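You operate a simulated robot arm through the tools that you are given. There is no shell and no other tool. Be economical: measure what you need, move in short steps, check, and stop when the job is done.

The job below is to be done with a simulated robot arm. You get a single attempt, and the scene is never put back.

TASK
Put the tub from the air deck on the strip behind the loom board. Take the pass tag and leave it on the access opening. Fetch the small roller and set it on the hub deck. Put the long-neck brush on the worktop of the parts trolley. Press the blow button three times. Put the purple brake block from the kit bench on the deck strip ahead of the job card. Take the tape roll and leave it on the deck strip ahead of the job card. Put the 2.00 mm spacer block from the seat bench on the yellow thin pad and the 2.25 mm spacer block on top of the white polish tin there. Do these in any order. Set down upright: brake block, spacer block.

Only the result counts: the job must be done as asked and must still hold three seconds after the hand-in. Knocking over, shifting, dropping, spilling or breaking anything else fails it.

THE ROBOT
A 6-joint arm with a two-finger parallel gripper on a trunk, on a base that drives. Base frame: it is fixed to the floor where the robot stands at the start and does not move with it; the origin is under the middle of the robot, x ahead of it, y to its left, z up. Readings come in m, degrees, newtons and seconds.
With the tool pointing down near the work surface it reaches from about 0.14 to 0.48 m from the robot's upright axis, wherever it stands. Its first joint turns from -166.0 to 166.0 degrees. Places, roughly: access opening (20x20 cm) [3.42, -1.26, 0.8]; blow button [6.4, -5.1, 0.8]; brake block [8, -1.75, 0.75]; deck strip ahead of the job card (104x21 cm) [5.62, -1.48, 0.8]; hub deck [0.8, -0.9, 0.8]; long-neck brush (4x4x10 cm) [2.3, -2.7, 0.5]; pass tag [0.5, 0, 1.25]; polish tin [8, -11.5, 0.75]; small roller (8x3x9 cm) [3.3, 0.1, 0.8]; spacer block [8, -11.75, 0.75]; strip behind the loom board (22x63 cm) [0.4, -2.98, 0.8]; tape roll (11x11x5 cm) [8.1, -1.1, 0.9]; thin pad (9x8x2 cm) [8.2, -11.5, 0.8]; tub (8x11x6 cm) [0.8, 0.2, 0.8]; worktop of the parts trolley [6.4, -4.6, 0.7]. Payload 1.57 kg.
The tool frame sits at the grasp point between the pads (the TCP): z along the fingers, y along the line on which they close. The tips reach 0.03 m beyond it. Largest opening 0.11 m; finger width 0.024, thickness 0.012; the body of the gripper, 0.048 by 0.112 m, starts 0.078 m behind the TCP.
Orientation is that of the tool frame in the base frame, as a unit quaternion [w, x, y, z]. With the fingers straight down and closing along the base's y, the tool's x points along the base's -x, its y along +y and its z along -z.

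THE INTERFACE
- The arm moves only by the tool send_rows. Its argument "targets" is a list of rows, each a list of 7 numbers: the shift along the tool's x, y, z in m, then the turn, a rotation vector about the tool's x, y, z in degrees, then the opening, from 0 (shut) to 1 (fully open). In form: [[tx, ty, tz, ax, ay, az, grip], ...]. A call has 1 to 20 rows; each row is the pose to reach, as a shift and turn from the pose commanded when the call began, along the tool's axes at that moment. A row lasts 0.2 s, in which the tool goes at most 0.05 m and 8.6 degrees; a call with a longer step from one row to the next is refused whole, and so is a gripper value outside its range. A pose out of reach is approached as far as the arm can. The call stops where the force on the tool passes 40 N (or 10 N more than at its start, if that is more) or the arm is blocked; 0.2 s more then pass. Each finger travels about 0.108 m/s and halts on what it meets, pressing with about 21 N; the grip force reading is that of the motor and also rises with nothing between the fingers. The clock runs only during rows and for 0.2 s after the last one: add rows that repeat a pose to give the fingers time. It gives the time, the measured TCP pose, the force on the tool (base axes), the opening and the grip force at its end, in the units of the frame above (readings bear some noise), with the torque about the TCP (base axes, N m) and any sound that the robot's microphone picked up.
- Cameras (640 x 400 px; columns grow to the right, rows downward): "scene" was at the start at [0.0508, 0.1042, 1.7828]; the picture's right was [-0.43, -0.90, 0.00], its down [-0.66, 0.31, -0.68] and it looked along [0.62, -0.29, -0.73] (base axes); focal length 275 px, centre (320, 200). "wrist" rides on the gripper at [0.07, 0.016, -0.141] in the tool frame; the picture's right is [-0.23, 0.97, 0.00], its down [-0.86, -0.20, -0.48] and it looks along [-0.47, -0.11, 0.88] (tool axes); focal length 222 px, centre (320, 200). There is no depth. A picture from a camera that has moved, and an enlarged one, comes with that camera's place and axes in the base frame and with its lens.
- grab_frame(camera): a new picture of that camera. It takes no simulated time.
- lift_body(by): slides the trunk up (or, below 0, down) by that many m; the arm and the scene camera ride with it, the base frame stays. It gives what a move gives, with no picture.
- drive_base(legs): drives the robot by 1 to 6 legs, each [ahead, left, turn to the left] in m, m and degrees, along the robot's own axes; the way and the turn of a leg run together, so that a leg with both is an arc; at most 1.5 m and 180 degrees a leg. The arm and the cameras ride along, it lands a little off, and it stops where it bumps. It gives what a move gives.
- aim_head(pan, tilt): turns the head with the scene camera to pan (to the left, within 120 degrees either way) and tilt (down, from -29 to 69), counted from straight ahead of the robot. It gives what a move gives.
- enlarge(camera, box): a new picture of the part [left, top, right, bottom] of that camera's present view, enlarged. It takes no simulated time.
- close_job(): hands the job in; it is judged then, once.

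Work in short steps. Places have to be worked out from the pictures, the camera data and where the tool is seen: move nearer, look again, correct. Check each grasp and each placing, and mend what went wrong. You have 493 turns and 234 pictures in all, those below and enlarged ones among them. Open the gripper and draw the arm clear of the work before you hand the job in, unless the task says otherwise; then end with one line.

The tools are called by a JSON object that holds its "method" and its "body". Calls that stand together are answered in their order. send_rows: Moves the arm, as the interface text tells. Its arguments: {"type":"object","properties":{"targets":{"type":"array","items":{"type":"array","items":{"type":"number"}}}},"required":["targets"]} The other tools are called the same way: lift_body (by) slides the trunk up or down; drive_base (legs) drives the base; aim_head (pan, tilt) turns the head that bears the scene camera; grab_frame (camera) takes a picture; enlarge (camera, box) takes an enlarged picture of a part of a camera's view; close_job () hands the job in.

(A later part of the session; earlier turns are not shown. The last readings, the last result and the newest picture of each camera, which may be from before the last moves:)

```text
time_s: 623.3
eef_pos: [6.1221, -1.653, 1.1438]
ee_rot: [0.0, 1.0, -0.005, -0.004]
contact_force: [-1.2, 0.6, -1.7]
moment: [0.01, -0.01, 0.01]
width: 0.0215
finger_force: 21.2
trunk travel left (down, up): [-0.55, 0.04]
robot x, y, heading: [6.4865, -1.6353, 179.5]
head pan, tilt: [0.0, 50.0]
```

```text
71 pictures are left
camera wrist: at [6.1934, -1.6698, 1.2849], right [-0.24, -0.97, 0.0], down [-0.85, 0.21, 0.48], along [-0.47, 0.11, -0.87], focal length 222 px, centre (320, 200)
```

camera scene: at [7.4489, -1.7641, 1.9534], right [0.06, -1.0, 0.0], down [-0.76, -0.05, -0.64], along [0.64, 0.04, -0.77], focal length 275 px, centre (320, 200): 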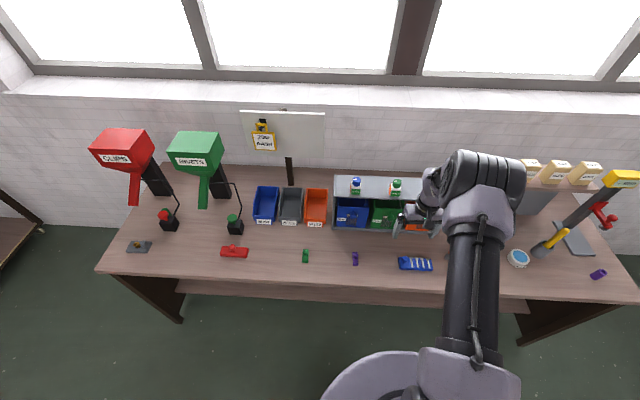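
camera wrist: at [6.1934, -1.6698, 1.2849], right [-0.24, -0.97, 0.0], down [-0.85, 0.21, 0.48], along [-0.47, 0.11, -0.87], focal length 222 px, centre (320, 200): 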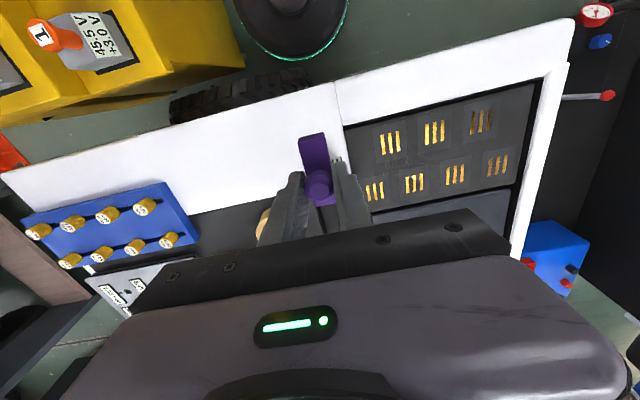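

{"method": "drive_base", "body": {"legs": [[0.025, 0, 0.4]]}}

{"method": "send_rows", "body": {"targets": [[-0.02, -0.04, 0, 0, 0, 0, 0.08], [-0.04, -0.08, 0, 0, 0, 0, 0.08], [-0.06, -0.12, 0, 0, 0, 0, 0.08], [-0.085, -0.16, 0, 0, 0, 0, 0.08], [-0.11, -0.2, 0, 0, 0, 0, 0.08], [-0.14, -0.235, 0, 0, 0, 0, 0.08], [-0.16, -0.255, 0, 0, 0, 0, 0.08]]}}

{"method": "lift_body", "body": {"by": -0.2}}

{"method": "grab_frame", "body": {"camera": "wrist"}}

```text
time_s: 624.3
eef_pos: [6.0982, -1.6557, 1.1435]
ee_rot: [0.0, 1.0, -0.001, -0.003]
contact_force: [-0.7, -0.3, -2.0]
moment: [-0.01, -0.03, -0.02]
width: 0.0214
finger_force: 20.7
trunk travel left (down, up): [-0.55, 0.04]
robot x, y, heading: [6.4669, -1.6364, 179.8]
head pan, tilt: [0.0, 50.0]
stopped in leg 1: the robot was blocked; the commanded pose is now the measured one
```

```text
time_s: 625.9
eef_pos: [5.9437, -1.4001, 1.1451]
ee_rot: [0.001, 1.0, -0.002, -0.003]
contact_force: [-0.4, 0.8, -0.9]
moment: [-0.01, -0.05, -0.04]
width: 0.0219
finger_force: 20.6
trunk travel left (down, up): [-0.55, 0.04]
robot x, y, heading: [6.4645, -1.6303, 179.7]
head pan, tilt: [0.0, 50.0]
```

```text
time_s: 628.1
eef_pos: [5.9426, -1.4009, 0.946]
ee_rot: [-0.001, 1.0, -0.002, -0.004]
contact_force: [0.0, 0.5, -1.5]
moment: [0.03, 0.0, 0.01]
width: 0.0217
finger_force: 20.9
trunk travel left (down, up): [-0.35, 0.24]
robot x, y, heading: [6.4656, -1.6309, 179.5]
head pan, tilt: [0.0, 50.0]
```

```text
70 pictures are left
camera wrist: at [6.0145, -1.4168, 1.0858], right [-0.23, -0.97, 0.0], down [-0.85, 0.2, 0.49], along [-0.47, 0.11, -0.87], focal length 222 px, centre (320, 200)
```

wrist: 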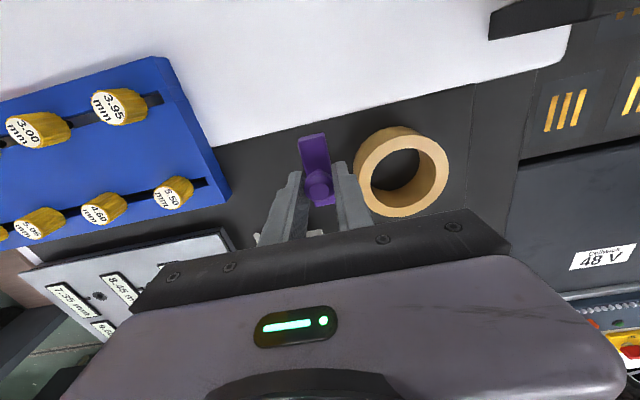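

Target knob (5.925,-1.392). Fine adjust and descend.

{"method": "send_rows", "body": {"targets": [[-0.018, -0.009, 0.02, 0, 0, 0, 0.08], [-0.018, -0.009, 0.05, 0, 0, 0, 0.08], [-0.018, -0.009, 0.08, 0, 0, 0, 0.08], [-0.018, -0.009, 0.095, 0, 0, 0, 0.08]]}}

{"method": "grab_frame", "body": {"camera": "wrist"}}

```text
time_s: 629.1
eef_pos: [5.9267, -1.3923, 0.8506]
ee_rot: [0.0, 1.0, -0.002, -0.004]
contact_force: [0.5, 0.7, -1.0]
moment: [0.02, -0.03, 0.0]
width: 0.0216
finger_force: 21.3
trunk travel left (down, up): [-0.35, 0.24]
robot x, y, heading: [6.4619, -1.6324, 179.7]
head pan, tilt: [0.0, 50.0]
```

```text
69 pictures are left
camera wrist: at [5.9979, -1.4083, 0.991], right [-0.23, -0.97, 0.0], down [-0.85, 0.2, 0.49], along [-0.47, 0.11, -0.87], focal length 222 px, centre (320, 200)
```

wrist: 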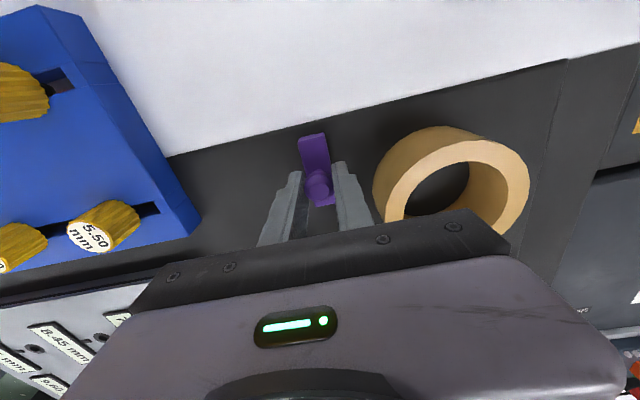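

{"method": "send_rows", "body": {"targets": [[0, 0, 0.006, 0, 0, 0, 0.08], [0, 0, 0.011, 0, 0, 0, 0.08], [0, 0, 0.015, 0, 0, 0, 0.08], [0, 0, 0.018, 0, 0, 0, 0.08]]}}

```text
time_s: 629.7
eef_pos: [5.9252, -1.3907, 0.8423]
ee_rot: [-0.002, 1.0, -0.002, -0.008]
contact_force: [4.0, -2.9, 25.0]
moment: [-0.12, -0.31, -0.21]
width: 0.0217
finger_force: 21.4
trunk travel left (down, up): [-0.35, 0.24]
robot x, y, heading: [6.4649, -1.6351, 179.8]
head pan, tilt: [0.0, 50.0]
stopped in row 3: the force on the tool passed its limit at 44 N (the readings are from after the stop); the commanded pose is now the measured one
```

Contact. Release and rise.

{"method": "send_rows", "body": {"targets": [[0, 0, -0.002, 0, 0, 0, 0.2], [0, 0, -0.002, 0, 0, 0, 0.3], [0, 0, -0.002, 0, 0, 0, 0.3], [0, 0, -0.03, 0, 0, 0, 0.3], [0, 0, -0.07, 0, 0, 0, 0.3], [0, 0, -0.11, 0, 0, 0, 0.3], [0, 0, -0.15, 0, 0, 0, 0.3]]}}

{"method": "grab_frame", "body": {"camera": "wrist"}}

```text
time_s: 631.3
eef_pos: [5.9265, -1.3911, 0.9902]
ee_rot: [-0.001, 1.0, -0.002, -0.006]
contact_force: [-0.6, -0.8, 0.1]
moment: [0.01, -0.02, -0.03]
width: 0.033
finger_force: 0.0
trunk travel left (down, up): [-0.35, 0.24]
robot x, y, heading: [6.4651, -1.633, 180.0]
head pan, tilt: [0.0, 50.0]
```

```text
68 pictures are left
camera wrist: at [5.9976, -1.4071, 1.1311], right [-0.23, -0.97, 0.0], down [-0.85, 0.2, 0.49], along [-0.48, 0.11, -0.87], focal length 222 px, centre (320, 200)
```

wrist: 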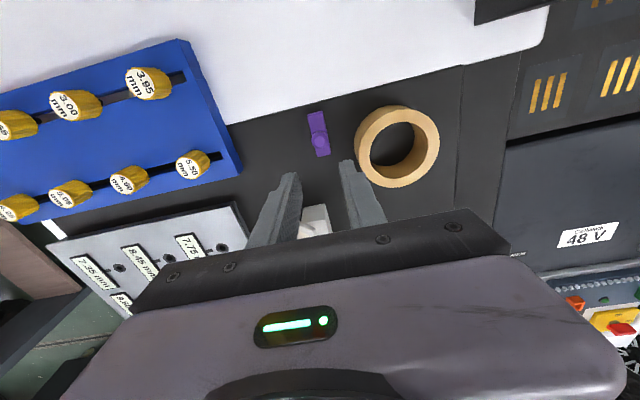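

Brake block placed upright. Now the seat bench far south. Raise, retract arm, and drive back round to the lane.

{"method": "lift_body", "body": {"by": 0.22}}

{"method": "send_rows", "body": {"targets": [[0.04, 0.03, 0, 0, 0, 0, 0.3], [0.08, 0.06, 0, 0, 0, 0, 0.3], [0.12, 0.09, 0, 0, 0, 0, 0.3], [0.15, 0.12, 0, 0, 0, 0, 0.3], [0.17, 0.16, 0, 0, 0, 0, 0.3], [0.18, 0.2, 0, 0, 0, 0, 0.3], [0.18, 0.23, 0, 0, 0, 0, 0.3]]}}

{"method": "drive_base", "body": {"legs": [[-0.5, 0, 0], [-0.5, 0, 0], [0, -0.65, 0], [0, -0.65, 0]]}}

```text
time_s: 633.7
eef_pos: [5.9249, -1.3901, 1.2106]
ee_rot: [-0.001, 1.0, -0.002, -0.006]
contact_force: [0.2, -0.2, -0.3]
moment: [-0.02, -0.03, -0.01]
width: 0.0329
finger_force: 0.2
trunk travel left (down, up): [-0.57, 0.02]
robot x, y, heading: [6.4677, -1.6311, 179.9]
head pan, tilt: [0.0, 50.0]
```

```text
time_s: 635.3
eef_pos: [6.1042, -1.6216, 1.2085]
ee_rot: [-0.001, 1.0, -0.003, -0.006]
contact_force: [-0.4, -0.4, -1.1]
moment: [0.01, 0.04, 0.01]
width: 0.033
finger_force: 0.0
trunk travel left (down, up): [-0.57, 0.02]
robot x, y, heading: [6.466, -1.6317, 180.0]
head pan, tilt: [0.0, 50.0]
```

```text
time_s: 647.2
eef_pos: [7.0939, -0.3131, 1.2086]
ee_rot: [0.001, 1.0, 0.001, -0.006]
contact_force: [-0.2, 0.3, -0.3]
moment: [-0.01, 0.0, -0.01]
width: 0.0331
finger_force: 0.0
trunk travel left (down, up): [-0.57, 0.02]
robot x, y, heading: [7.4539, -0.3242, -179.8]
head pan, tilt: [0.0, 50.0]
```

{"method": "drive_base", "body": {"legs": [[1.0, 0, 0], [1.0, 0, 0], [0.9, 0, 0]]}}

{"method": "drive_base", "body": {"legs": [[0, 0, 90], [1.5, 0, 0], [1.5, 0, 0], [1.5, 0, 0]]}}

{"method": "aim_head", "body": {"pan": 5, "tilt": 25}}

{"method": "grab_frame", "body": {"camera": "scene"}}

```text
time_s: 661.5
eef_pos: [4.1968, -0.3529, 1.2072]
ee_rot: [0.0, 1.0, 0.014, -0.006]
contact_force: [0.4, 0.8, 0.4]
moment: [0.0, -0.05, 0.0]
width: 0.0331
finger_force: 0.2
trunk travel left (down, up): [-0.57, 0.02]
robot x, y, heading: [4.5581, -0.3537, -178.4]
head pan, tilt: [0.0, 50.0]
```

```text
time_s: 687.0
eef_pos: [4.5842, -5.2572, 1.2087]
ee_rot: [0.004, 0.728, 0.685, -0.004]
contact_force: [0.5, -0.3, -0.4]
moment: [0.02, 0.03, -0.03]
width: 0.0331
finger_force: 0.0
trunk travel left (down, up): [-0.57, 0.02]
robot x, y, heading: [4.6176, -4.898, -93.2]
head pan, tilt: [0.0, 50.0]
```

```text
time_s: 687.9
eef_pos: [4.5832, -5.2575, 1.2078]
ee_rot: [0.004, 0.728, 0.685, -0.005]
contact_force: [0.0, 0.1, -0.1]
moment: [0.0, -0.02, 0.01]
width: 0.0328
finger_force: 0.0
trunk travel left (down, up): [-0.57, 0.02]
robot x, y, heading: [4.6148, -4.8992, -93.3]
head pan, tilt: [5.0, 25.0]
```

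```text
67 pictures are left
camera scene: at [4.7583, -4.9807, 2.0109], right [-1.0, -0.03, 0.0], down [-0.01, 0.42, -0.91], along [0.03, -0.91, -0.42], focal length 275 px, centre (320, 200)
```

scene: 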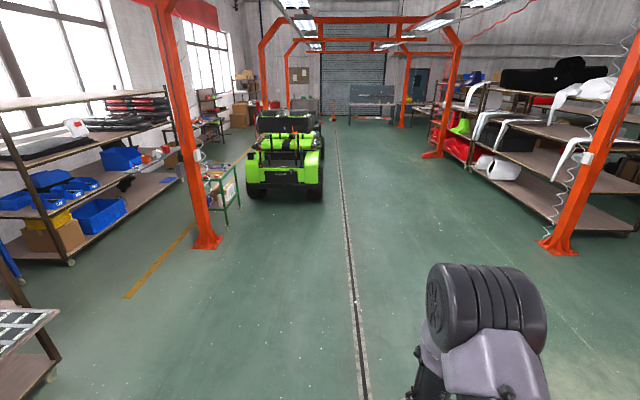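

{"method": "drive_base", "body": {"legs": [[0, 0, 3.3], [1.3, 0, 0], [1.2, 0, 0]]}}

{"method": "aim_head", "body": {"pan": 35, "tilt": 28}}

{"method": "grab_frame", "body": {"camera": "scene"}}

```text
time_s: 700.4
eef_pos: [4.6091, -7.7323, 1.2072]
ee_rot: [0.004, 0.708, 0.706, -0.004]
contact_force: [0.0, 0.1, 0.5]
moment: [-0.02, 0.0, -0.01]
width: 0.0332
finger_force: 0.2
trunk travel left (down, up): [-0.57, 0.02]
robot x, y, heading: [4.6223, -7.3715, -90.5]
head pan, tilt: [5.0, 25.0]
```

```text
time_s: 701.4
eef_pos: [4.6077, -7.7324, 1.2072]
ee_rot: [0.004, 0.708, 0.706, -0.004]
contact_force: [-1.0, 0.0, 0.6]
moment: [0.03, 0.03, 0.04]
width: 0.0331
finger_force: 0.0
trunk travel left (down, up): [-0.57, 0.02]
robot x, y, heading: [4.6186, -7.371, -90.2]
head pan, tilt: [35.0, 28.0]
```

```text
66 pictures are left
camera scene: at [4.8113, -7.4269, 2.0061], right [-0.82, -0.57, 0.0], down [-0.27, 0.39, -0.88], along [0.5, -0.72, -0.47], focal length 275 px, centre (320, 200)
```

scene: 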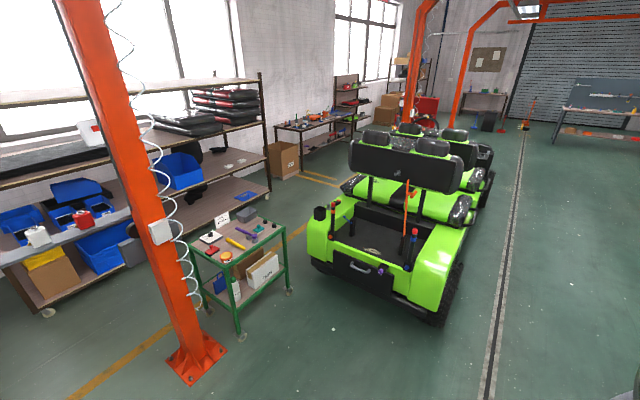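

The seat bench is beyond the green buggy. Shift right to x≈4.25 and continue south past the buggy.

{"method": "drive_base", "body": {"legs": [[0, -0.38, 0], [1.4, 0, 0], [1.4, 0, 0], [1.4, 0, 0]]}}

{"method": "aim_head", "body": {"pan": 50, "tilt": 30}}

{"method": "grab_frame", "body": {"camera": "scene"}}

```text
time_s: 723.4
eef_pos: [4.2248, -11.9124, 1.2078]
ee_rot: [0.004, 0.704, 0.71, -0.004]
contact_force: [-0.3, 0.1, -0.1]
moment: [-0.03, -0.01, -0.01]
width: 0.0331
finger_force: 0.0
trunk travel left (down, up): [-0.57, 0.02]
robot x, y, heading: [4.236, -11.5519, -89.7]
head pan, tilt: [35.0, 28.0]
```

```text
time_s: 724.2
eef_pos: [4.2249, -11.9134, 1.2075]
ee_rot: [0.004, 0.704, 0.71, -0.005]
contact_force: [-0.5, -0.7, 0.2]
moment: [0.02, 0.0, 0.0]
width: 0.033
finger_force: 0.1
trunk travel left (down, up): [-0.57, 0.02]
robot x, y, heading: [4.2352, -11.5521, -89.2]
head pan, tilt: [50.0, 30.0]
```

```text
65 pictures are left
camera scene: at [4.4405, -11.5897, 2.003], right [-0.64, -0.77, 0.0], down [-0.39, 0.32, -0.87], along [0.67, -0.55, -0.5], focal length 275 px, centre (320, 200)
```

scene: 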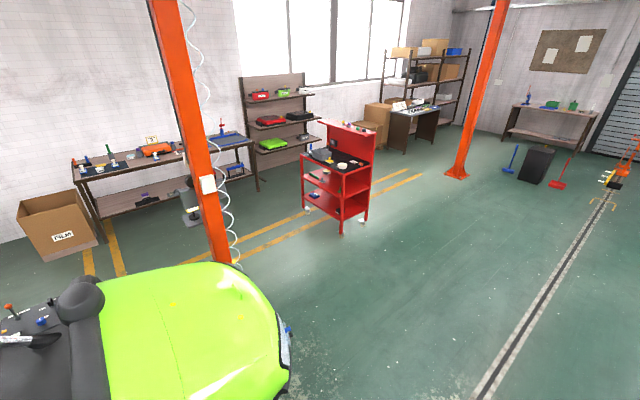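

Path: go to y≈-12.87, turn east between the column and the red cart.

{"method": "drive_base", "body": {"legs": [[1.32, 0, 0], [0, 0, 90], [1.2, 0, 0]]}}

{"method": "aim_head", "body": {"pan": 10, "tilt": 35}}

{"method": "grab_frame", "body": {"camera": "scene"}}

```text
time_s: 740.4
eef_pos: [5.8291, -12.7979, 1.2074]
ee_rot: [0.005, -0.022, 1.0, 0.0]
contact_force: [-0.6, -0.5, -0.3]
moment: [0.04, 0.01, 0.03]
width: 0.0329
finger_force: 0.2
trunk travel left (down, up): [-0.57, 0.02]
robot x, y, heading: [5.4704, -12.803, 2.6]
head pan, tilt: [50.0, 30.0]
```

```text
time_s: 741.5
eef_pos: [5.8301, -12.7971, 1.2071]
ee_rot: [0.006, -0.023, 1.0, 0.001]
contact_force: [0.1, -0.6, -0.3]
moment: [0.01, 0.01, 0.0]
width: 0.033
finger_force: 0.1
trunk travel left (down, up): [-0.57, 0.02]
robot x, y, heading: [5.4654, -12.8028, 2.8]
head pan, tilt: [10.0, 35.0]
```

```text
64 pictures are left
camera scene: at [5.5271, -12.6468, 1.9952], right [0.22, -0.98, 0.0], down [-0.56, -0.13, -0.82], along [0.8, 0.18, -0.57], focal length 275 px, centre (320, 200)
```

scene: 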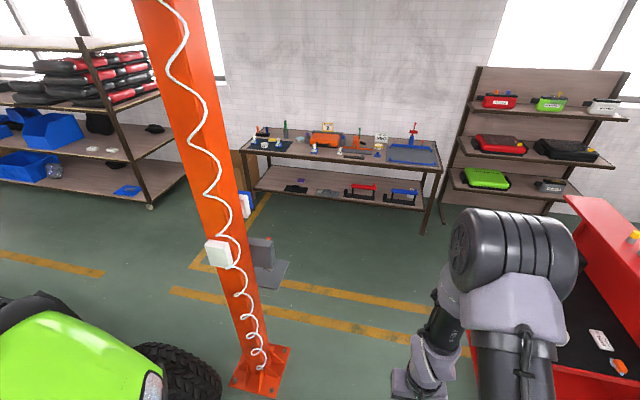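

{"method": "enlarge", "body": {"camera": "scene", "box": [235, 110, 455, 210]}}

{"method": "drive_base", "body": {"legs": [[0, 0.13, -2.7], [1.0, 0, 0], [0.85, 0, 0]]}}

{"method": "aim_head", "body": {"pan": 30, "tilt": 42}}

{"method": "grab_frame", "body": {"camera": "scene"}}

```text
2.91 times, centred on (345, 160) of scene
camera zoom: at [5.5271, -12.6468, 1.9952], right [0.22, -0.98, 0.0], down [-0.56, -0.13, -0.82], along [0.8, 0.18, -0.57], focal length 800 px, centre (247, 316)
```

zoom: 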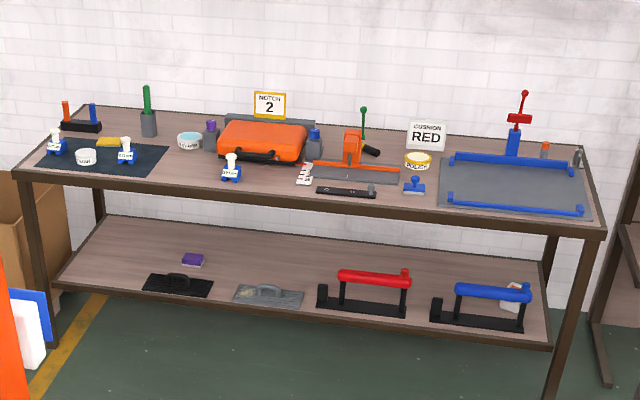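

```text
time_s: 751.6
eef_pos: [7.677, -12.6805, 1.2081]
ee_rot: [0.005, 0.002, 1.0, 0.0]
contact_force: [0.0, -0.3, 0.0]
moment: [0.03, 0.01, -0.01]
width: 0.033
finger_force: 0.1
trunk travel left (down, up): [-0.57, 0.02]
robot x, y, heading: [7.3182, -12.6706, -0.1]
head pan, tilt: [10.0, 35.0]
```

```text
time_s: 752.5
eef_pos: [7.6773, -12.6814, 1.208]
ee_rot: [0.007, 0.002, 1.0, 0.0]
contact_force: [-0.3, 0.6, 0.7]
moment: [-0.01, 0.01, -0.01]
width: 0.0331
finger_force: 0.1
trunk travel left (down, up): [-0.57, 0.02]
robot x, y, heading: [7.3131, -12.6696, -0.1]
head pan, tilt: [30.0, 42.0]
```

```text
62 pictures are left
camera scene: at [7.3674, -12.4891, 1.9847], right [0.5, -0.87, 0.0], down [-0.58, -0.33, -0.74], along [0.64, 0.37, -0.67], focal length 275 px, centre (320, 200)
```

scene: 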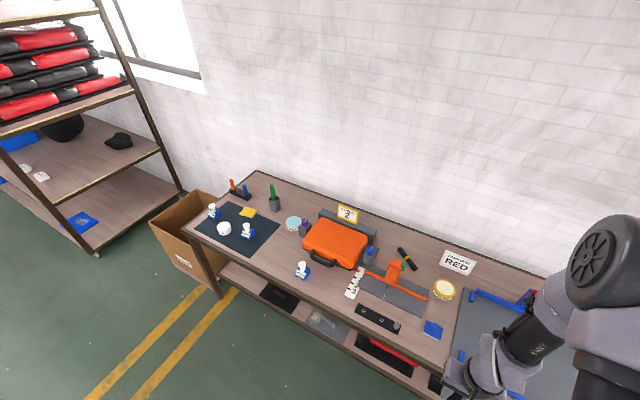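

{"method": "enlarge", "body": {"camera": "scene", "box": [190, 170, 350, 290]}}

```text
3.33 times, centred on (270, 230) of scene
camera zoom: at [7.3674, -12.4891, 1.9847], right [0.5, -0.87, 0.0], down [-0.58, -0.33, -0.74], along [0.64, 0.37, -0.67], focal length 916 px, centre (487, 100)
```

zoom: 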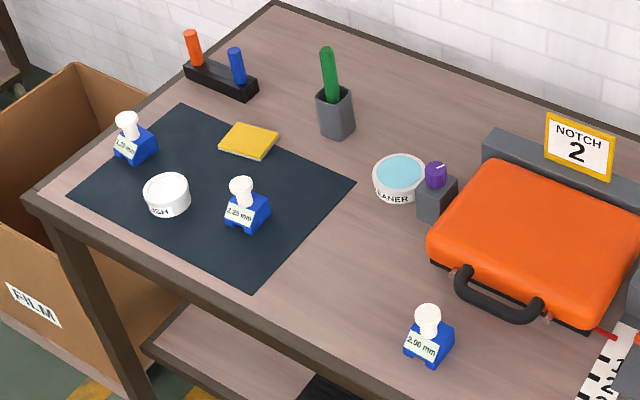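

Three spacer blocks on the bench, polish tin and yellow pad near y≈-11.5. Drive to x≈7.58 and strafe left to y≈-11.75.

{"method": "drive_base", "body": {"legs": [[0.27, 0, 0], [0, 0.45, 0], [0, 0.45, 0]]}}

{"method": "aim_head", "body": {"pan": 0, "tilt": 50}}

{"method": "grab_frame", "body": {"camera": "scene"}}

{"method": "grab_frame", "body": {"camera": "wrist"}}

```text
time_s: 759.0
eef_pos: [7.9445, -11.7785, 1.208]
ee_rot: [0.006, 0.001, 1.0, 0.0]
contact_force: [-0.1, -0.6, -0.8]
moment: [-0.01, 0.0, 0.0]
width: 0.033
finger_force: 0.1
trunk travel left (down, up): [-0.57, 0.02]
robot x, y, heading: [7.5848, -11.7674, 0.0]
head pan, tilt: [30.0, 42.0]
```

```text
time_s: 760.0
eef_pos: [7.9443, -11.7811, 1.2084]
ee_rot: [0.005, 0.0, 1.0, 0.0]
contact_force: [0.5, -0.3, 0.7]
moment: [-0.06, -0.05, -0.04]
width: 0.0331
finger_force: 0.1
trunk travel left (down, up): [-0.57, 0.02]
robot x, y, heading: [7.5852, -11.7717, 0.1]
head pan, tilt: [0.0, 50.0]
```

```text
60 pictures are left
camera scene: at [7.6388, -11.6312, 1.9735], right [0.0, -1.0, 0.0], down [-0.77, 0.0, -0.64], along [0.64, 0.0, -0.77], focal length 275 px, centre (320, 200)
```

scene: 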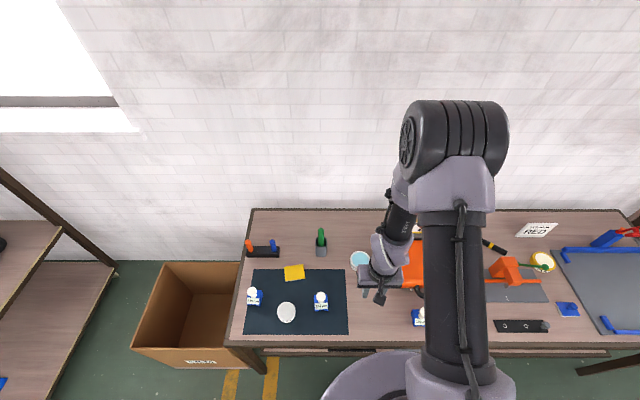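

```text
59 pictures are left
camera wrist: at [7.8736, -11.7633, 1.3487], right [0.23, 0.97, 0.0], down [0.85, -0.2, 0.49], along [0.48, -0.11, -0.87], focal length 222 px, centre (320, 200)
```

wrist: 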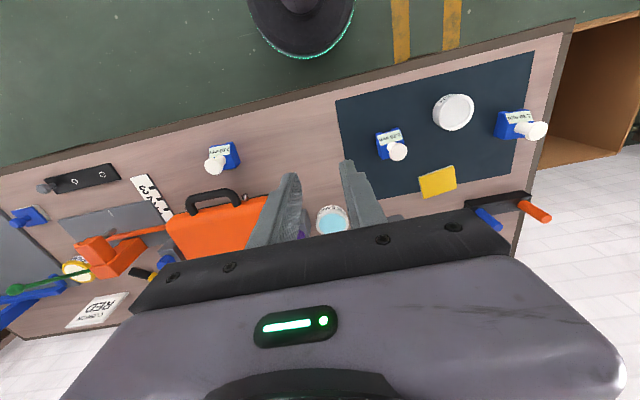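

{"method": "enlarge", "body": {"camera": "scene", "box": [235, 255, 355, 345]}}

{"method": "enlarge", "body": {"camera": "scene", "box": [395, 290, 445, 340]}}

```text
4.44 times, centred on (295, 300) of scene
camera zoom: at [7.6388, -11.6312, 1.9735], right [0.0, -1.0, 0.0], down [-0.77, 0.0, -0.64], along [0.64, 0.0, -0.77], focal length 1222 px, centre (431, -244)
```

zoom: 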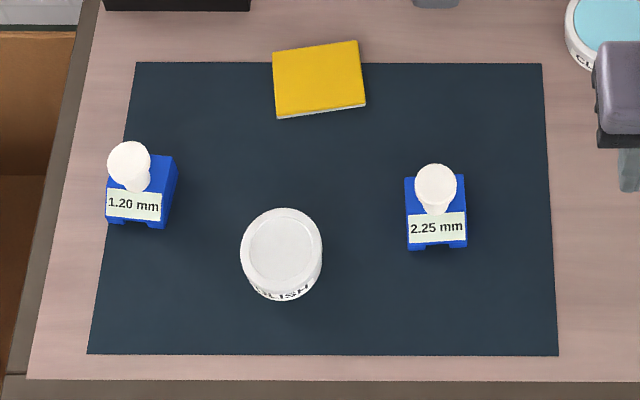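

```text
8.00 times, centred on (420, 315) of scene
camera zoom: at [7.6388, -11.6312, 1.9735], right [0.0, -1.0, 0.0], down [-0.77, 0.0, -0.64], along [0.64, 0.0, -0.77], focal length 2199 px, centre (-480, -720)
```

zoom: 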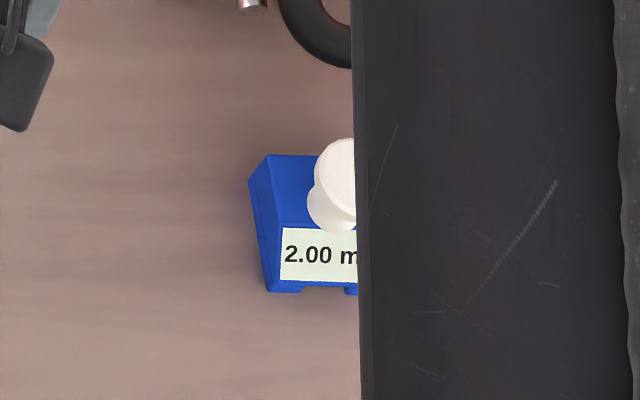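

2.25 mm block is the middle one (knob ≈(8.043,-11.635,0.89)); tin top ≈(8.005,-11.497,0.841); 2.00 mm is the right one. Move over the 2.25 block.

{"method": "send_rows", "body": {"targets": [[-0.02, 0.03, 0.03, 0, 0, 0, 0.5], [-0.04, 0.06, 0.06, 0, 0, 0, 0.6], [-0.06, 0.09, 0.09, 0, 0, 0, 0.6], [-0.08, 0.12, 0.12, 0, 0, 0, 0.6], [-0.097, 0.146, 0.15, 0, 0, 0, 0.6], [-0.097, 0.146, 0.19, 0, 0, 0, 0.6], [-0.097, 0.146, 0.22, 0, 0, 0, 0.6]]}}

{"method": "enlarge", "body": {"camera": "wrist", "box": [200, 80, 440, 230]}}

```text
time_s: 761.6
eef_pos: [8.0448, -11.6339, 0.9882]
ee_rot: [0.005, 0.0, 1.0, 0.0]
contact_force: [-0.9, -0.5, -0.2]
moment: [-0.01, 0.03, -0.02]
width: 0.0659
finger_force: 0.1
trunk travel left (down, up): [-0.57, 0.02]
robot x, y, heading: [7.5809, -11.7699, 0.2]
head pan, tilt: [0.0, 50.0]
```

```text
2.67 times, centred on (320, 155) of wrist
camera zoom: at [7.9743, -11.6168, 1.1291], right [0.23, 0.97, 0.0], down [0.85, -0.2, 0.49], along [0.48, -0.11, -0.87], focal length 592 px, centre (320, 320)
```

zoom: 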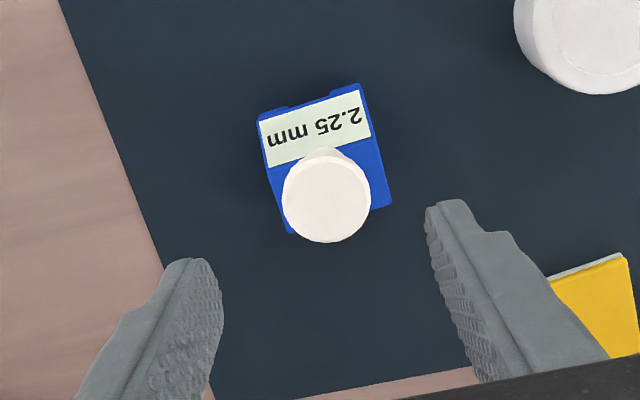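

{"method": "send_rows", "body": {"targets": [[-0.004, 0.003, 0.04, 0, 0, 0, 0.6], [-0.004, 0.003, 0.075, 0, 0, 0, 0.6]]}}

{"method": "enlarge", "body": {"camera": "wrist", "box": [200, 80, 440, 230]}}

{"method": "enlarge", "body": {"camera": "scene", "box": [270, 230, 370, 330]}}

```text
time_s: 762.2
eef_pos: [8.047, -11.631, 0.9124]
ee_rot: [0.005, 0.0, 1.0, 0.0]
contact_force: [0.0, 0.5, 0.0]
moment: [0.01, -0.01, 0.03]
width: 0.0662
finger_force: 0.0
trunk travel left (down, up): [-0.57, 0.02]
robot x, y, heading: [7.5849, -11.7723, -0.0]
head pan, tilt: [0.0, 50.0]
```

```text
2.67 times, centred on (320, 155) of wrist
camera zoom: at [7.9756, -11.6145, 1.0534], right [0.23, 0.97, 0.0], down [0.85, -0.2, 0.49], along [0.48, -0.11, -0.87], focal length 592 px, centre (320, 320)
```

zoom: 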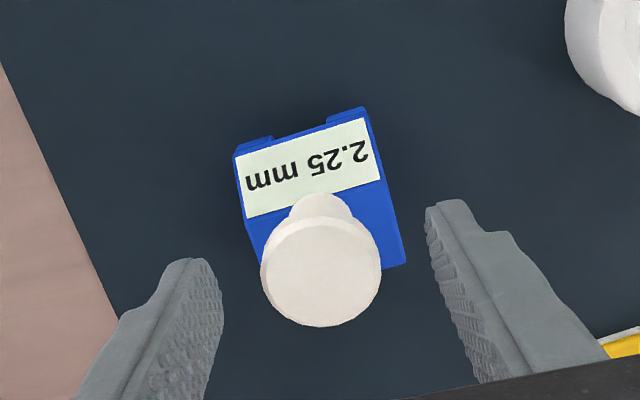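

```text
4.00 times, centred on (320, 280) of scene
camera zoom: at [7.6383, -11.6311, 1.9735], right [0.0, -1.0, 0.0], down [-0.77, 0.0, -0.64], along [0.64, 0.0, -0.77], focal length 1100 px, centre (320, -120)
```

zoom: 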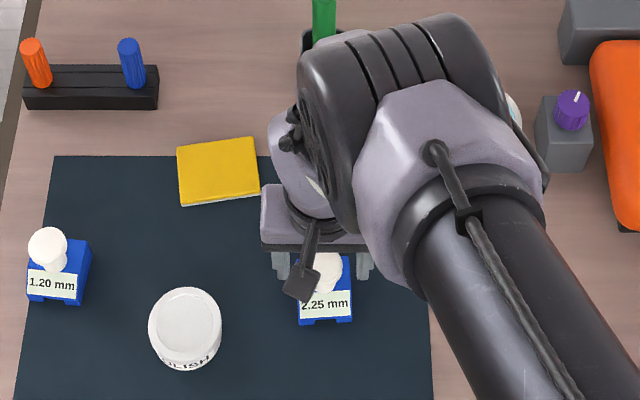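

{"method": "send_rows", "body": {"targets": [[-0.003, 0, 0.015, 0, 0, 0, 0.6], [-0.003, 0, 0.027, 0, 0, 0, 0.6], [-0.003, 0, 0.027, 0, 0, 0, 0.4], [-0.003, 0, 0.027, 0, 0, 0, 0.2], [-0.003, 0, 0.027, 0, 0, 0, 0.2]]}}

{"method": "enlarge", "body": {"camera": "wrist", "box": [200, 80, 440, 230]}}

```text
time_s: 763.4
eef_pos: [8.0516, -11.6305, 0.8859]
ee_rot: [0.005, 0.0, 1.0, 0.0]
contact_force: [-0.1, -1.0, -0.2]
moment: [-0.05, 0.02, 0.02]
width: 0.037
finger_force: 21.4
trunk travel left (down, up): [-0.57, 0.02]
robot x, y, heading: [7.5837, -11.7696, -0.1]
head pan, tilt: [0.0, 50.0]
```

```text
2.67 times, centred on (320, 155) of wrist
camera zoom: at [7.9801, -11.6141, 1.0272], right [0.23, 0.97, 0.0], down [0.85, -0.2, 0.49], along [0.48, -0.11, -0.87], focal length 592 px, centre (320, 320)
```

zoom: 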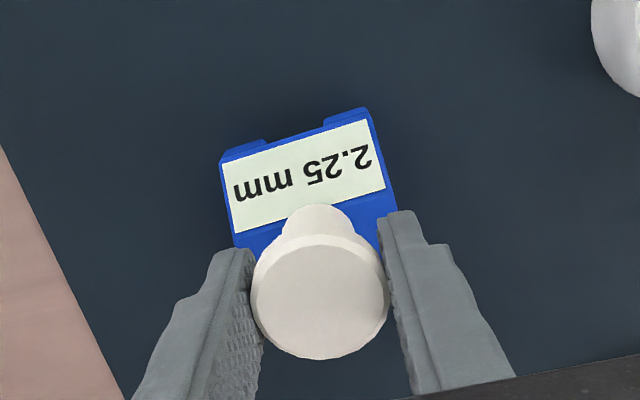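

Gripped (37 mm). Lift and move over the polish tin.

{"method": "send_rows", "body": {"targets": [[0, 0, -0.03, 0, 0, 0, 0.2], [0, 0, -0.07, 0, 0, 0, 0.2], [0, 0, -0.11, 0, 0, 0, 0.2], [0.01, 0.04, -0.12, 0, 0, 0, 0.2], [0.02, 0.08, -0.12, 0, 0, 0, 0.2], [0.038, 0.12, -0.12, 0, 0, 0, 0.2], [0.038, 0.1335, -0.12, 0, 0, 0, 0.2]]}}

{"method": "grab_frame", "body": {"camera": "wrist"}}

{"method": "enlarge", "body": {"camera": "scene", "box": [220, 230, 360, 340]}}

```text
time_s: 765.0
eef_pos: [8.013, -11.5006, 1.0072]
ee_rot: [0.005, 0.0, 1.0, 0.0]
contact_force: [-1.5, -0.2, -0.4]
moment: [0.0, 0.0, -0.01]
width: 0.0372
finger_force: 20.9
trunk travel left (down, up): [-0.57, 0.02]
robot x, y, heading: [7.5832, -11.7696, 0.1]
head pan, tilt: [0.0, 50.0]
```

```text
52 pictures are left
camera wrist: at [7.9423, -11.4835, 1.1478], right [0.23, 0.97, 0.0], down [0.85, -0.2, 0.49], along [0.48, -0.11, -0.87], focal length 222 px, centre (320, 200)
```

wrist: 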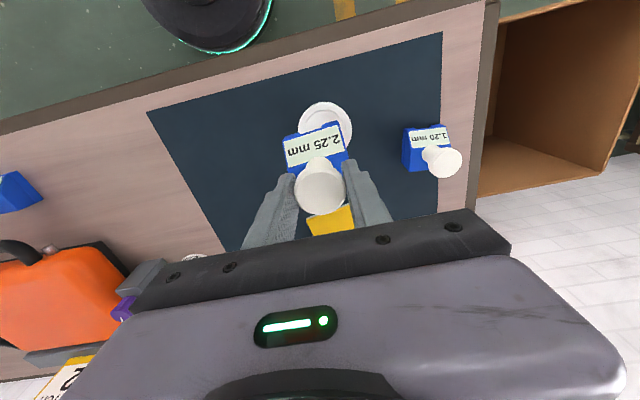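

```text
3.64 times, centred on (290, 285) of scene
camera zoom: at [7.6396, -11.6313, 1.9734], right [0.0, -1.0, 0.0], down [-0.77, 0.0, -0.64], along [0.64, 0.0, -0.77], focal length 1000 px, centre (429, -109)
```

zoom: 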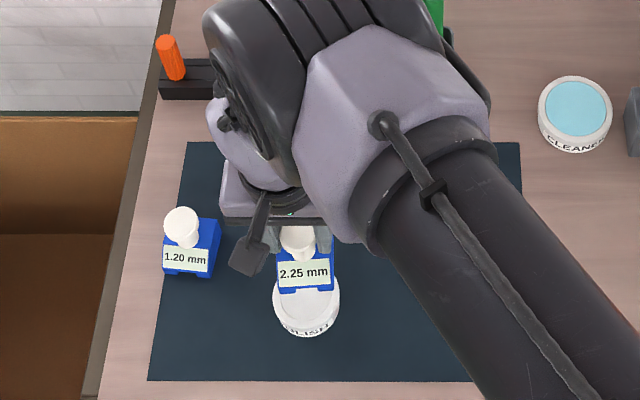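

{"method": "send_rows", "body": {"targets": [[0.002, 0.005, 0.03, 0, 0, 0, 0.2], [0.002, 0.005, 0.055, 0, 0, 0, 0.2], [0.002, 0.005, 0.065, 0, 0, 0, 0.2]]}}

{"method": "enlarge", "body": {"camera": "wrist", "box": [200, 60, 440, 210]}}

{"method": "enlarge", "body": {"camera": "scene", "box": [255, 265, 325, 325]}}

```text
time_s: 765.8
eef_pos: [8.0118, -11.4938, 0.9433]
ee_rot: [0.005, 0.0, 1.0, -0.001]
contact_force: [-0.1, -0.6, -1.5]
moment: [-0.02, 0.02, 0.0]
width: 0.0373
finger_force: 21.2
trunk travel left (down, up): [-0.57, 0.02]
robot x, y, heading: [7.5901, -11.7701, -0.0]
head pan, tilt: [0.0, 50.0]
```

```text
2.67 times, centred on (320, 135) of wrist
camera zoom: at [7.9405, -11.4761, 1.0828], right [0.23, 0.97, 0.0], down [0.85, -0.2, 0.49], along [0.48, -0.11, -0.87], focal length 592 px, centre (320, 373)
```

zoom: 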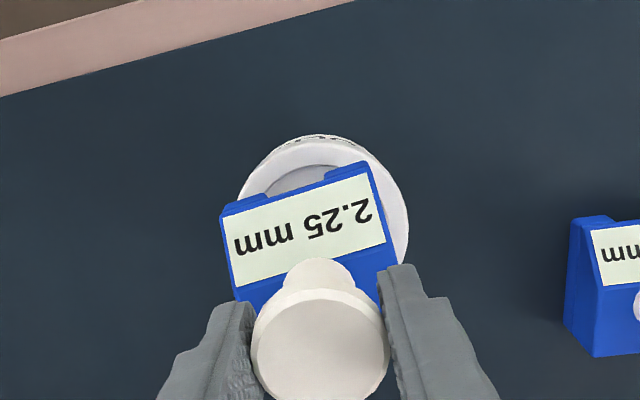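

```text
6.67 times, centred on (290, 295) of scene
camera zoom: at [7.6388, -11.6306, 1.9734], right [0.0, -1.0, 0.0], down [-0.77, 0.0, -0.64], along [0.64, 0.0, -0.77], focal length 1832 px, centre (520, -433)
```

zoom: 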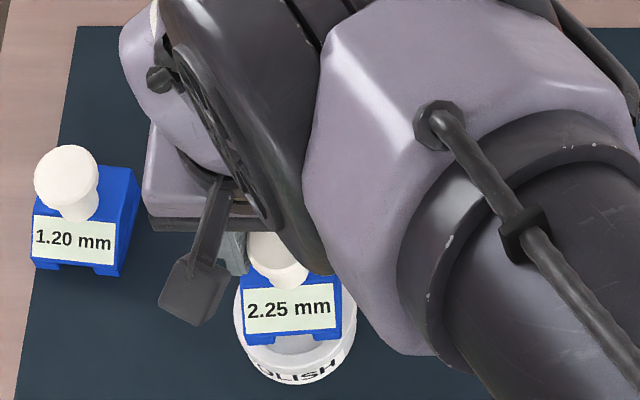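

Aligned. Descend to contact.

{"method": "send_rows", "body": {"targets": [[0, 0, 0.006, 0, 0, 0, 0.2], [0, 0, 0.011, 0, 0, 0, 0.2], [0, 0, 0.015, 0, 0, 0, 0.2], [0, 0, 0.018, 0, 0, 0, 0.2]]}}

```text
time_s: 766.8
eef_pos: [8.0109, -11.4922, 0.9258]
ee_rot: [0.008, 0.0, 1.0, 0.001]
contact_force: [-0.8, -5.1, 30.8]
moment: [-0.13, 0.23, -0.07]
width: 0.0374
finger_force: 21.2
trunk travel left (down, up): [-0.57, 0.02]
robot x, y, heading: [7.5829, -11.7675, -0.0]
head pan, tilt: [0.0, 50.0]
```

Contact at 0.926 as expected. Release gently and rise.

{"method": "send_rows", "body": {"targets": [[0, 0, -0.002, 0, 0, 0, 0.4], [0, 0, -0.002, 0, 0, 0, 0.55], [0, 0, -0.002, 0, 0, 0, 0.55], [0, 0, -0.03, 0, 0, 0, 0.55], [0, 0, -0.07, 0, 0, 0, 0.55], [0, 0, -0.11, 0, 0, 0, 0.55]]}}

{"method": "enlarge", "body": {"camera": "wrist", "box": [200, 60, 440, 210]}}

{"method": "enlarge", "body": {"camera": "scene", "box": [240, 250, 340, 330]}}

```text
time_s: 768.2
eef_pos: [8.0095, -11.4914, 1.0349]
ee_rot: [0.006, 0.0, 1.0, 0.0]
contact_force: [0.1, 0.2, 0.0]
moment: [0.01, -0.02, -0.01]
width: 0.0605
finger_force: 0.0
trunk travel left (down, up): [-0.57, 0.02]
robot x, y, heading: [7.5854, -11.7679, 0.1]
head pan, tilt: [0.0, 50.0]
```

```text
2.67 times, centred on (320, 135) of wrist
camera zoom: at [7.9392, -11.4746, 1.1762], right [0.23, 0.97, 0.0], down [0.85, -0.2, 0.49], along [0.48, -0.11, -0.87], focal length 592 px, centre (320, 373)
```

zoom: 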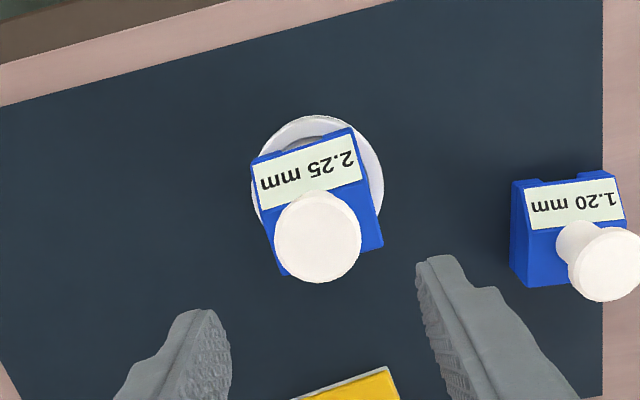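

```text
5.00 times, centred on (290, 290) of scene
camera zoom: at [7.6381, -11.6316, 1.9735], right [0.0, -1.0, 0.0], down [-0.77, 0.0, -0.64], along [0.64, 0.0, -0.77], focal length 1374 px, centre (470, -250)
```

zoom: 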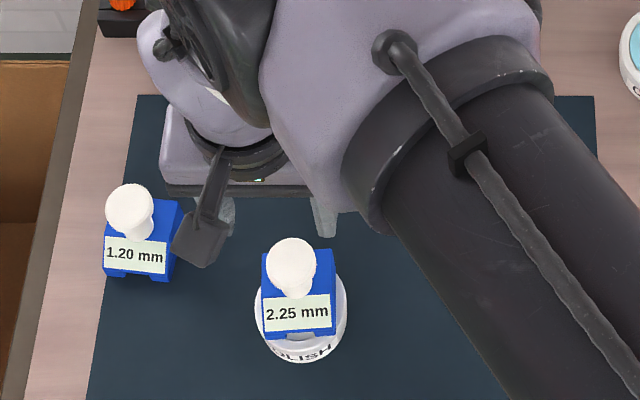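

2.25 block rests upright on the tin. Next the 2.00 mm block: rise, strafe right and look.

{"method": "send_rows", "body": {"targets": [[0.02, -0.03, -0.03, 0, 0, 0, 0.55], [0.03, -0.06, -0.06, 0, 0, 0, 0.55], [0.04, -0.1, -0.08, 0, 0, 0, 0.55], [0.05, -0.14, -0.08, 0, 0, 0, 0.55], [0.05, -0.18, -0.08, 0, 0, 0, 0.55], [0.05, -0.22, -0.08, 0, 0, 0, 0.55]]}}

{"method": "drive_base", "body": {"legs": [[0, -0.27, 0]]}}

{"method": "grab_frame", "body": {"camera": "wrist"}}

```text
time_s: 769.6
eef_pos: [7.9594, -11.7144, 1.1142]
ee_rot: [0.005, 0.0, 1.0, 0.0]
contact_force: [0.2, -0.3, -0.2]
moment: [0.03, 0.01, -0.01]
width: 0.0605
finger_force: 0.0
out of reach, approached as far as the arm can: row 4, 5
trunk travel left (down, up): [-0.57, 0.02]
robot x, y, heading: [7.5834, -11.7699, 0.1]
head pan, tilt: [0.0, 50.0]
```

```text
time_s: 771.5
eef_pos: [7.9596, -11.9808, 1.1138]
ee_rot: [0.005, 0.0, 1.0, 0.0]
contact_force: [0.3, -0.1, -0.2]
moment: [0.01, -0.02, -0.03]
width: 0.0605
finger_force: 0.1
trunk travel left (down, up): [-0.57, 0.02]
robot x, y, heading: [7.588, -12.0381, 0.0]
head pan, tilt: [0.0, 50.0]
```

```text
46 pictures are left
camera wrist: at [7.8895, -11.9633, 1.2543], right [0.23, 0.97, 0.0], down [0.85, -0.2, 0.49], along [0.48, -0.11, -0.87], focal length 222 px, centre (320, 200)
```

wrist: 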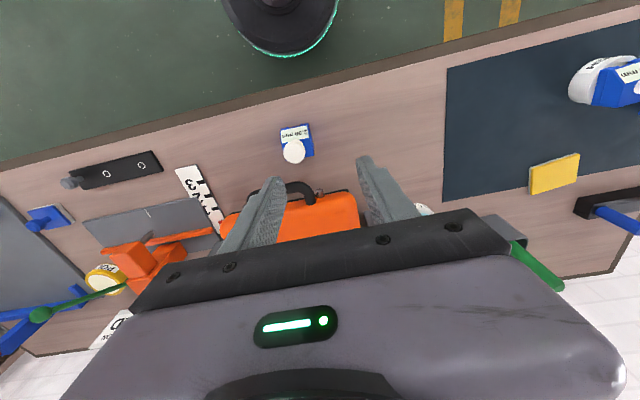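

{"method": "send_rows", "body": {"targets": [[-0.015, -0.025, 0.03, 0, 0, 0, 0.6], [-0.029, -0.051, 0.07, 0, 0, 0, 0.6], [-0.029, -0.051, 0.11, 0, 0, 0, 0.6], [-0.029, -0.051, 0.145, 0, 0, 0, 0.6]]}}

{"method": "enlarge", "body": {"camera": "wrist", "box": [200, 80, 440, 230]}}

```text
time_s: 772.5
eef_pos: [7.9902, -12.0293, 0.9687]
ee_rot: [0.005, 0.001, 1.0, 0.0]
contact_force: [-0.1, -0.1, 0.0]
moment: [0.02, -0.03, 0.01]
width: 0.0659
finger_force: 0.2
trunk travel left (down, up): [-0.57, 0.02]
robot x, y, heading: [7.5819, -12.0357, -0.1]
head pan, tilt: [0.0, 50.0]
```

```text
2.67 times, centred on (320, 155) of wrist
camera zoom: at [7.9195, -12.0119, 1.1096], right [0.23, 0.97, 0.0], down [0.85, -0.2, 0.49], along [0.48, -0.11, -0.87], focal length 592 px, centre (320, 320)
```

zoom: 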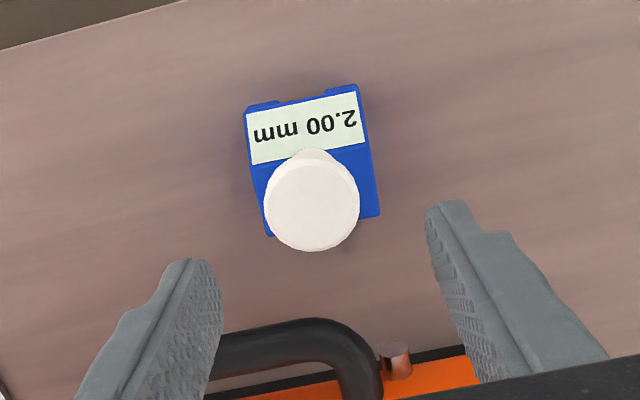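

{"method": "send_rows", "body": {"targets": [[0, -0.002, 0.03, 0, 0, 0, 0.6], [0, -0.002, 0.06, 0, 0, 0, 0.6], [0, -0.002, 0.082, 0, 0, 0, 0.6], [0, -0.002, 0.082, 0, 0, 0, 0.4], [0, -0.002, 0.082, 0, 0, 0, 0.2], [0, -0.002, 0.082, 0, 0, 0, 0.2]]}}

{"method": "enlarge", "body": {"camera": "wrist", "box": [200, 80, 440, 230]}}

```text
time_s: 773.9
eef_pos: [7.9928, -12.0328, 0.8864]
ee_rot: [0.005, 0.0, 1.0, 0.0]
contact_force: [-0.8, 0.2, -0.4]
moment: [0.0, -0.01, -0.02]
width: 0.0372
finger_force: 21.1
trunk travel left (down, up): [-0.57, 0.02]
robot x, y, heading: [7.5875, -12.0385, 0.0]
head pan, tilt: [0.0, 50.0]
```

```text
2.67 times, centred on (320, 155) of wrist
camera zoom: at [7.9223, -12.0156, 1.028], right [0.23, 0.97, 0.0], down [0.85, -0.2, 0.49], along [0.48, -0.11, -0.87], focal length 592 px, centre (320, 320)
```

zoom: 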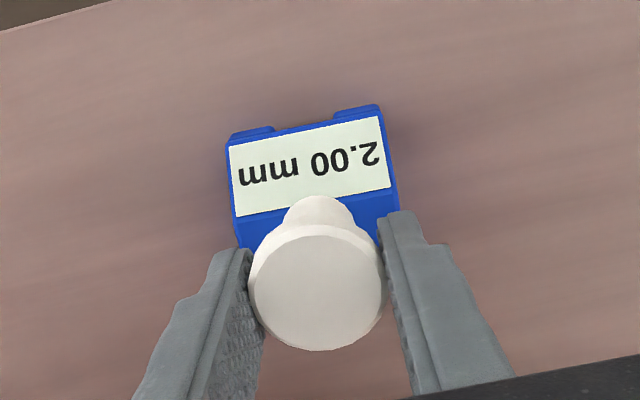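

Lift and reposition: strafe left 0.45 to bring the pad in reach.

{"method": "send_rows", "body": {"targets": [[0, 0, -0.03, 0, 0, 0, 0.2], [0, 0, -0.08, 0, 0, 0, 0.2], [0, 0, -0.13, 0, 0, 0, 0.2], [0, 0, -0.18, 0, 0, 0, 0.2], [0, 0, -0.23, 0, 0, 0, 0.2]]}}

{"method": "drive_base", "body": {"legs": [[0, 0.46, 0]]}}

{"method": "grab_frame", "body": {"camera": "wrist"}}

{"method": "grab_frame", "body": {"camera": "scene"}}

```text
time_s: 775.1
eef_pos: [7.9886, -12.0339, 1.1163]
ee_rot: [0.007, 0.001, 1.0, 0.001]
contact_force: [-0.5, -1.2, -1.4]
moment: [-0.04, -0.03, 0.01]
width: 0.0371
finger_force: 21.4
trunk travel left (down, up): [-0.57, 0.02]
robot x, y, heading: [7.582, -12.0383, 0.2]
head pan, tilt: [0.0, 50.0]
```

```text
time_s: 777.8
eef_pos: [7.9863, -11.5715, 1.1151]
ee_rot: [0.006, -0.002, 1.0, 0.0]
contact_force: [-0.2, 0.0, -2.2]
moment: [-0.03, 0.0, 0.04]
width: 0.0373
finger_force: 21.2
trunk travel left (down, up): [-0.57, 0.02]
robot x, y, heading: [7.5829, -11.5756, 0.3]
head pan, tilt: [0.0, 50.0]
```

```text
43 pictures are left
camera wrist: at [7.9174, -11.5546, 1.2561], right [0.22, 0.97, 0.0], down [0.85, -0.2, 0.49], along [0.48, -0.11, -0.87], focal length 222 px, centre (320, 200)
```

wrist: 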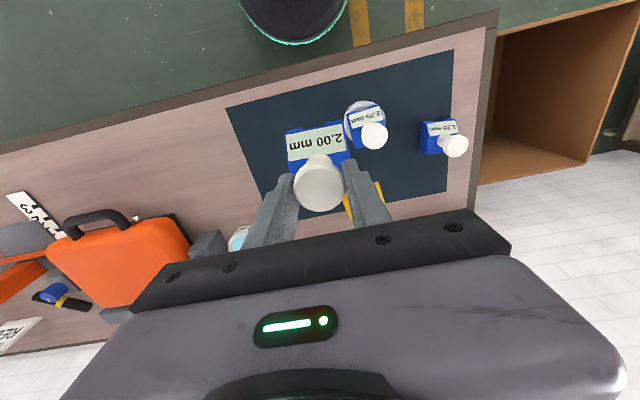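

```text
42 pictures are left
camera scene: at [7.6375, -11.4377, 1.9734], right [0.01, -1.0, 0.0], down [-0.77, 0.0, -0.64], along [0.64, 0.0, -0.77], focal length 275 px, centre (320, 200)
```

scene: 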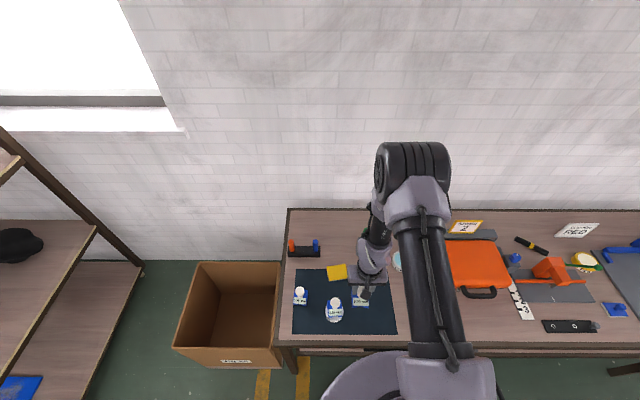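

Pad confirmed at (8.18,-11.519). Nudge ahead 2 cm, reach over the pad at height, then lower the trunk.

{"method": "drive_base", "body": {"legs": [[0.02, 0, 0]]}}

{"method": "send_rows", "body": {"targets": [[-0.04, 0.01, 0, 0, 0, 0, 0.2], [-0.08, 0.025, 0, 0, 0, 0, 0.2], [-0.12, 0.04, 0, 0, 0, 0, 0.2], [-0.15, 0.052, 0, 0, 0, 0, 0.2]]}}

{"method": "lift_body", "body": {"by": -0.12}}

{"method": "grab_frame", "body": {"camera": "wrist"}}

```text
time_s: 778.6
eef_pos: [8.0064, -11.5717, 1.1153]
ee_rot: [0.006, -0.002, 1.0, 0.0]
contact_force: [-0.1, -0.5, -1.7]
moment: [0.01, 0.0, 0.01]
width: 0.0372
finger_force: 21.2
trunk travel left (down, up): [-0.57, 0.02]
robot x, y, heading: [7.6055, -11.5764, 0.3]
head pan, tilt: [0.0, 50.0]
```

```text
time_s: 779.6
eef_pos: [8.1576, -11.5156, 1.1178]
ee_rot: [0.005, -0.001, 1.0, 0.0]
contact_force: [1.3, -0.4, -1.9]
moment: [-0.01, 0.03, -0.01]
width: 0.0372
finger_force: 21.3
trunk travel left (down, up): [-0.57, 0.02]
robot x, y, heading: [7.6036, -11.5766, 0.5]
head pan, tilt: [0.0, 50.0]
```

```text
time_s: 781.1
eef_pos: [8.1581, -11.5157, 0.9977]
ee_rot: [0.005, -0.002, 1.0, 0.0]
contact_force: [-0.7, 0.1, -0.8]
moment: [-0.02, -0.01, 0.0]
width: 0.0371
finger_force: 21.2
trunk travel left (down, up): [-0.45, 0.14]
robot x, y, heading: [7.6053, -11.5757, 0.2]
head pan, tilt: [0.0, 50.0]
```

```text
41 pictures are left
camera wrist: at [8.0868, -11.4999, 1.1376], right [0.22, 0.97, 0.0], down [0.85, -0.2, 0.49], along [0.48, -0.11, -0.87], focal length 222 px, centre (320, 200)
```

wrist: 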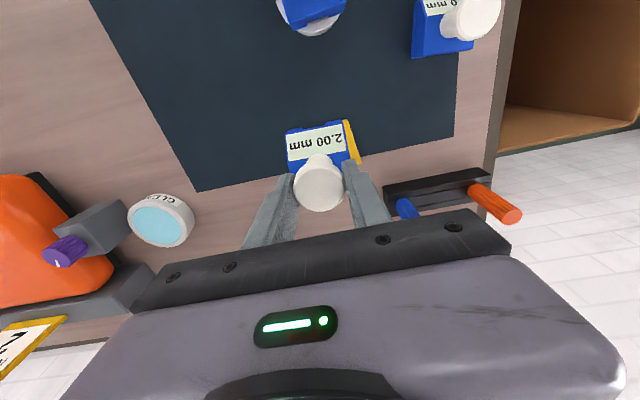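

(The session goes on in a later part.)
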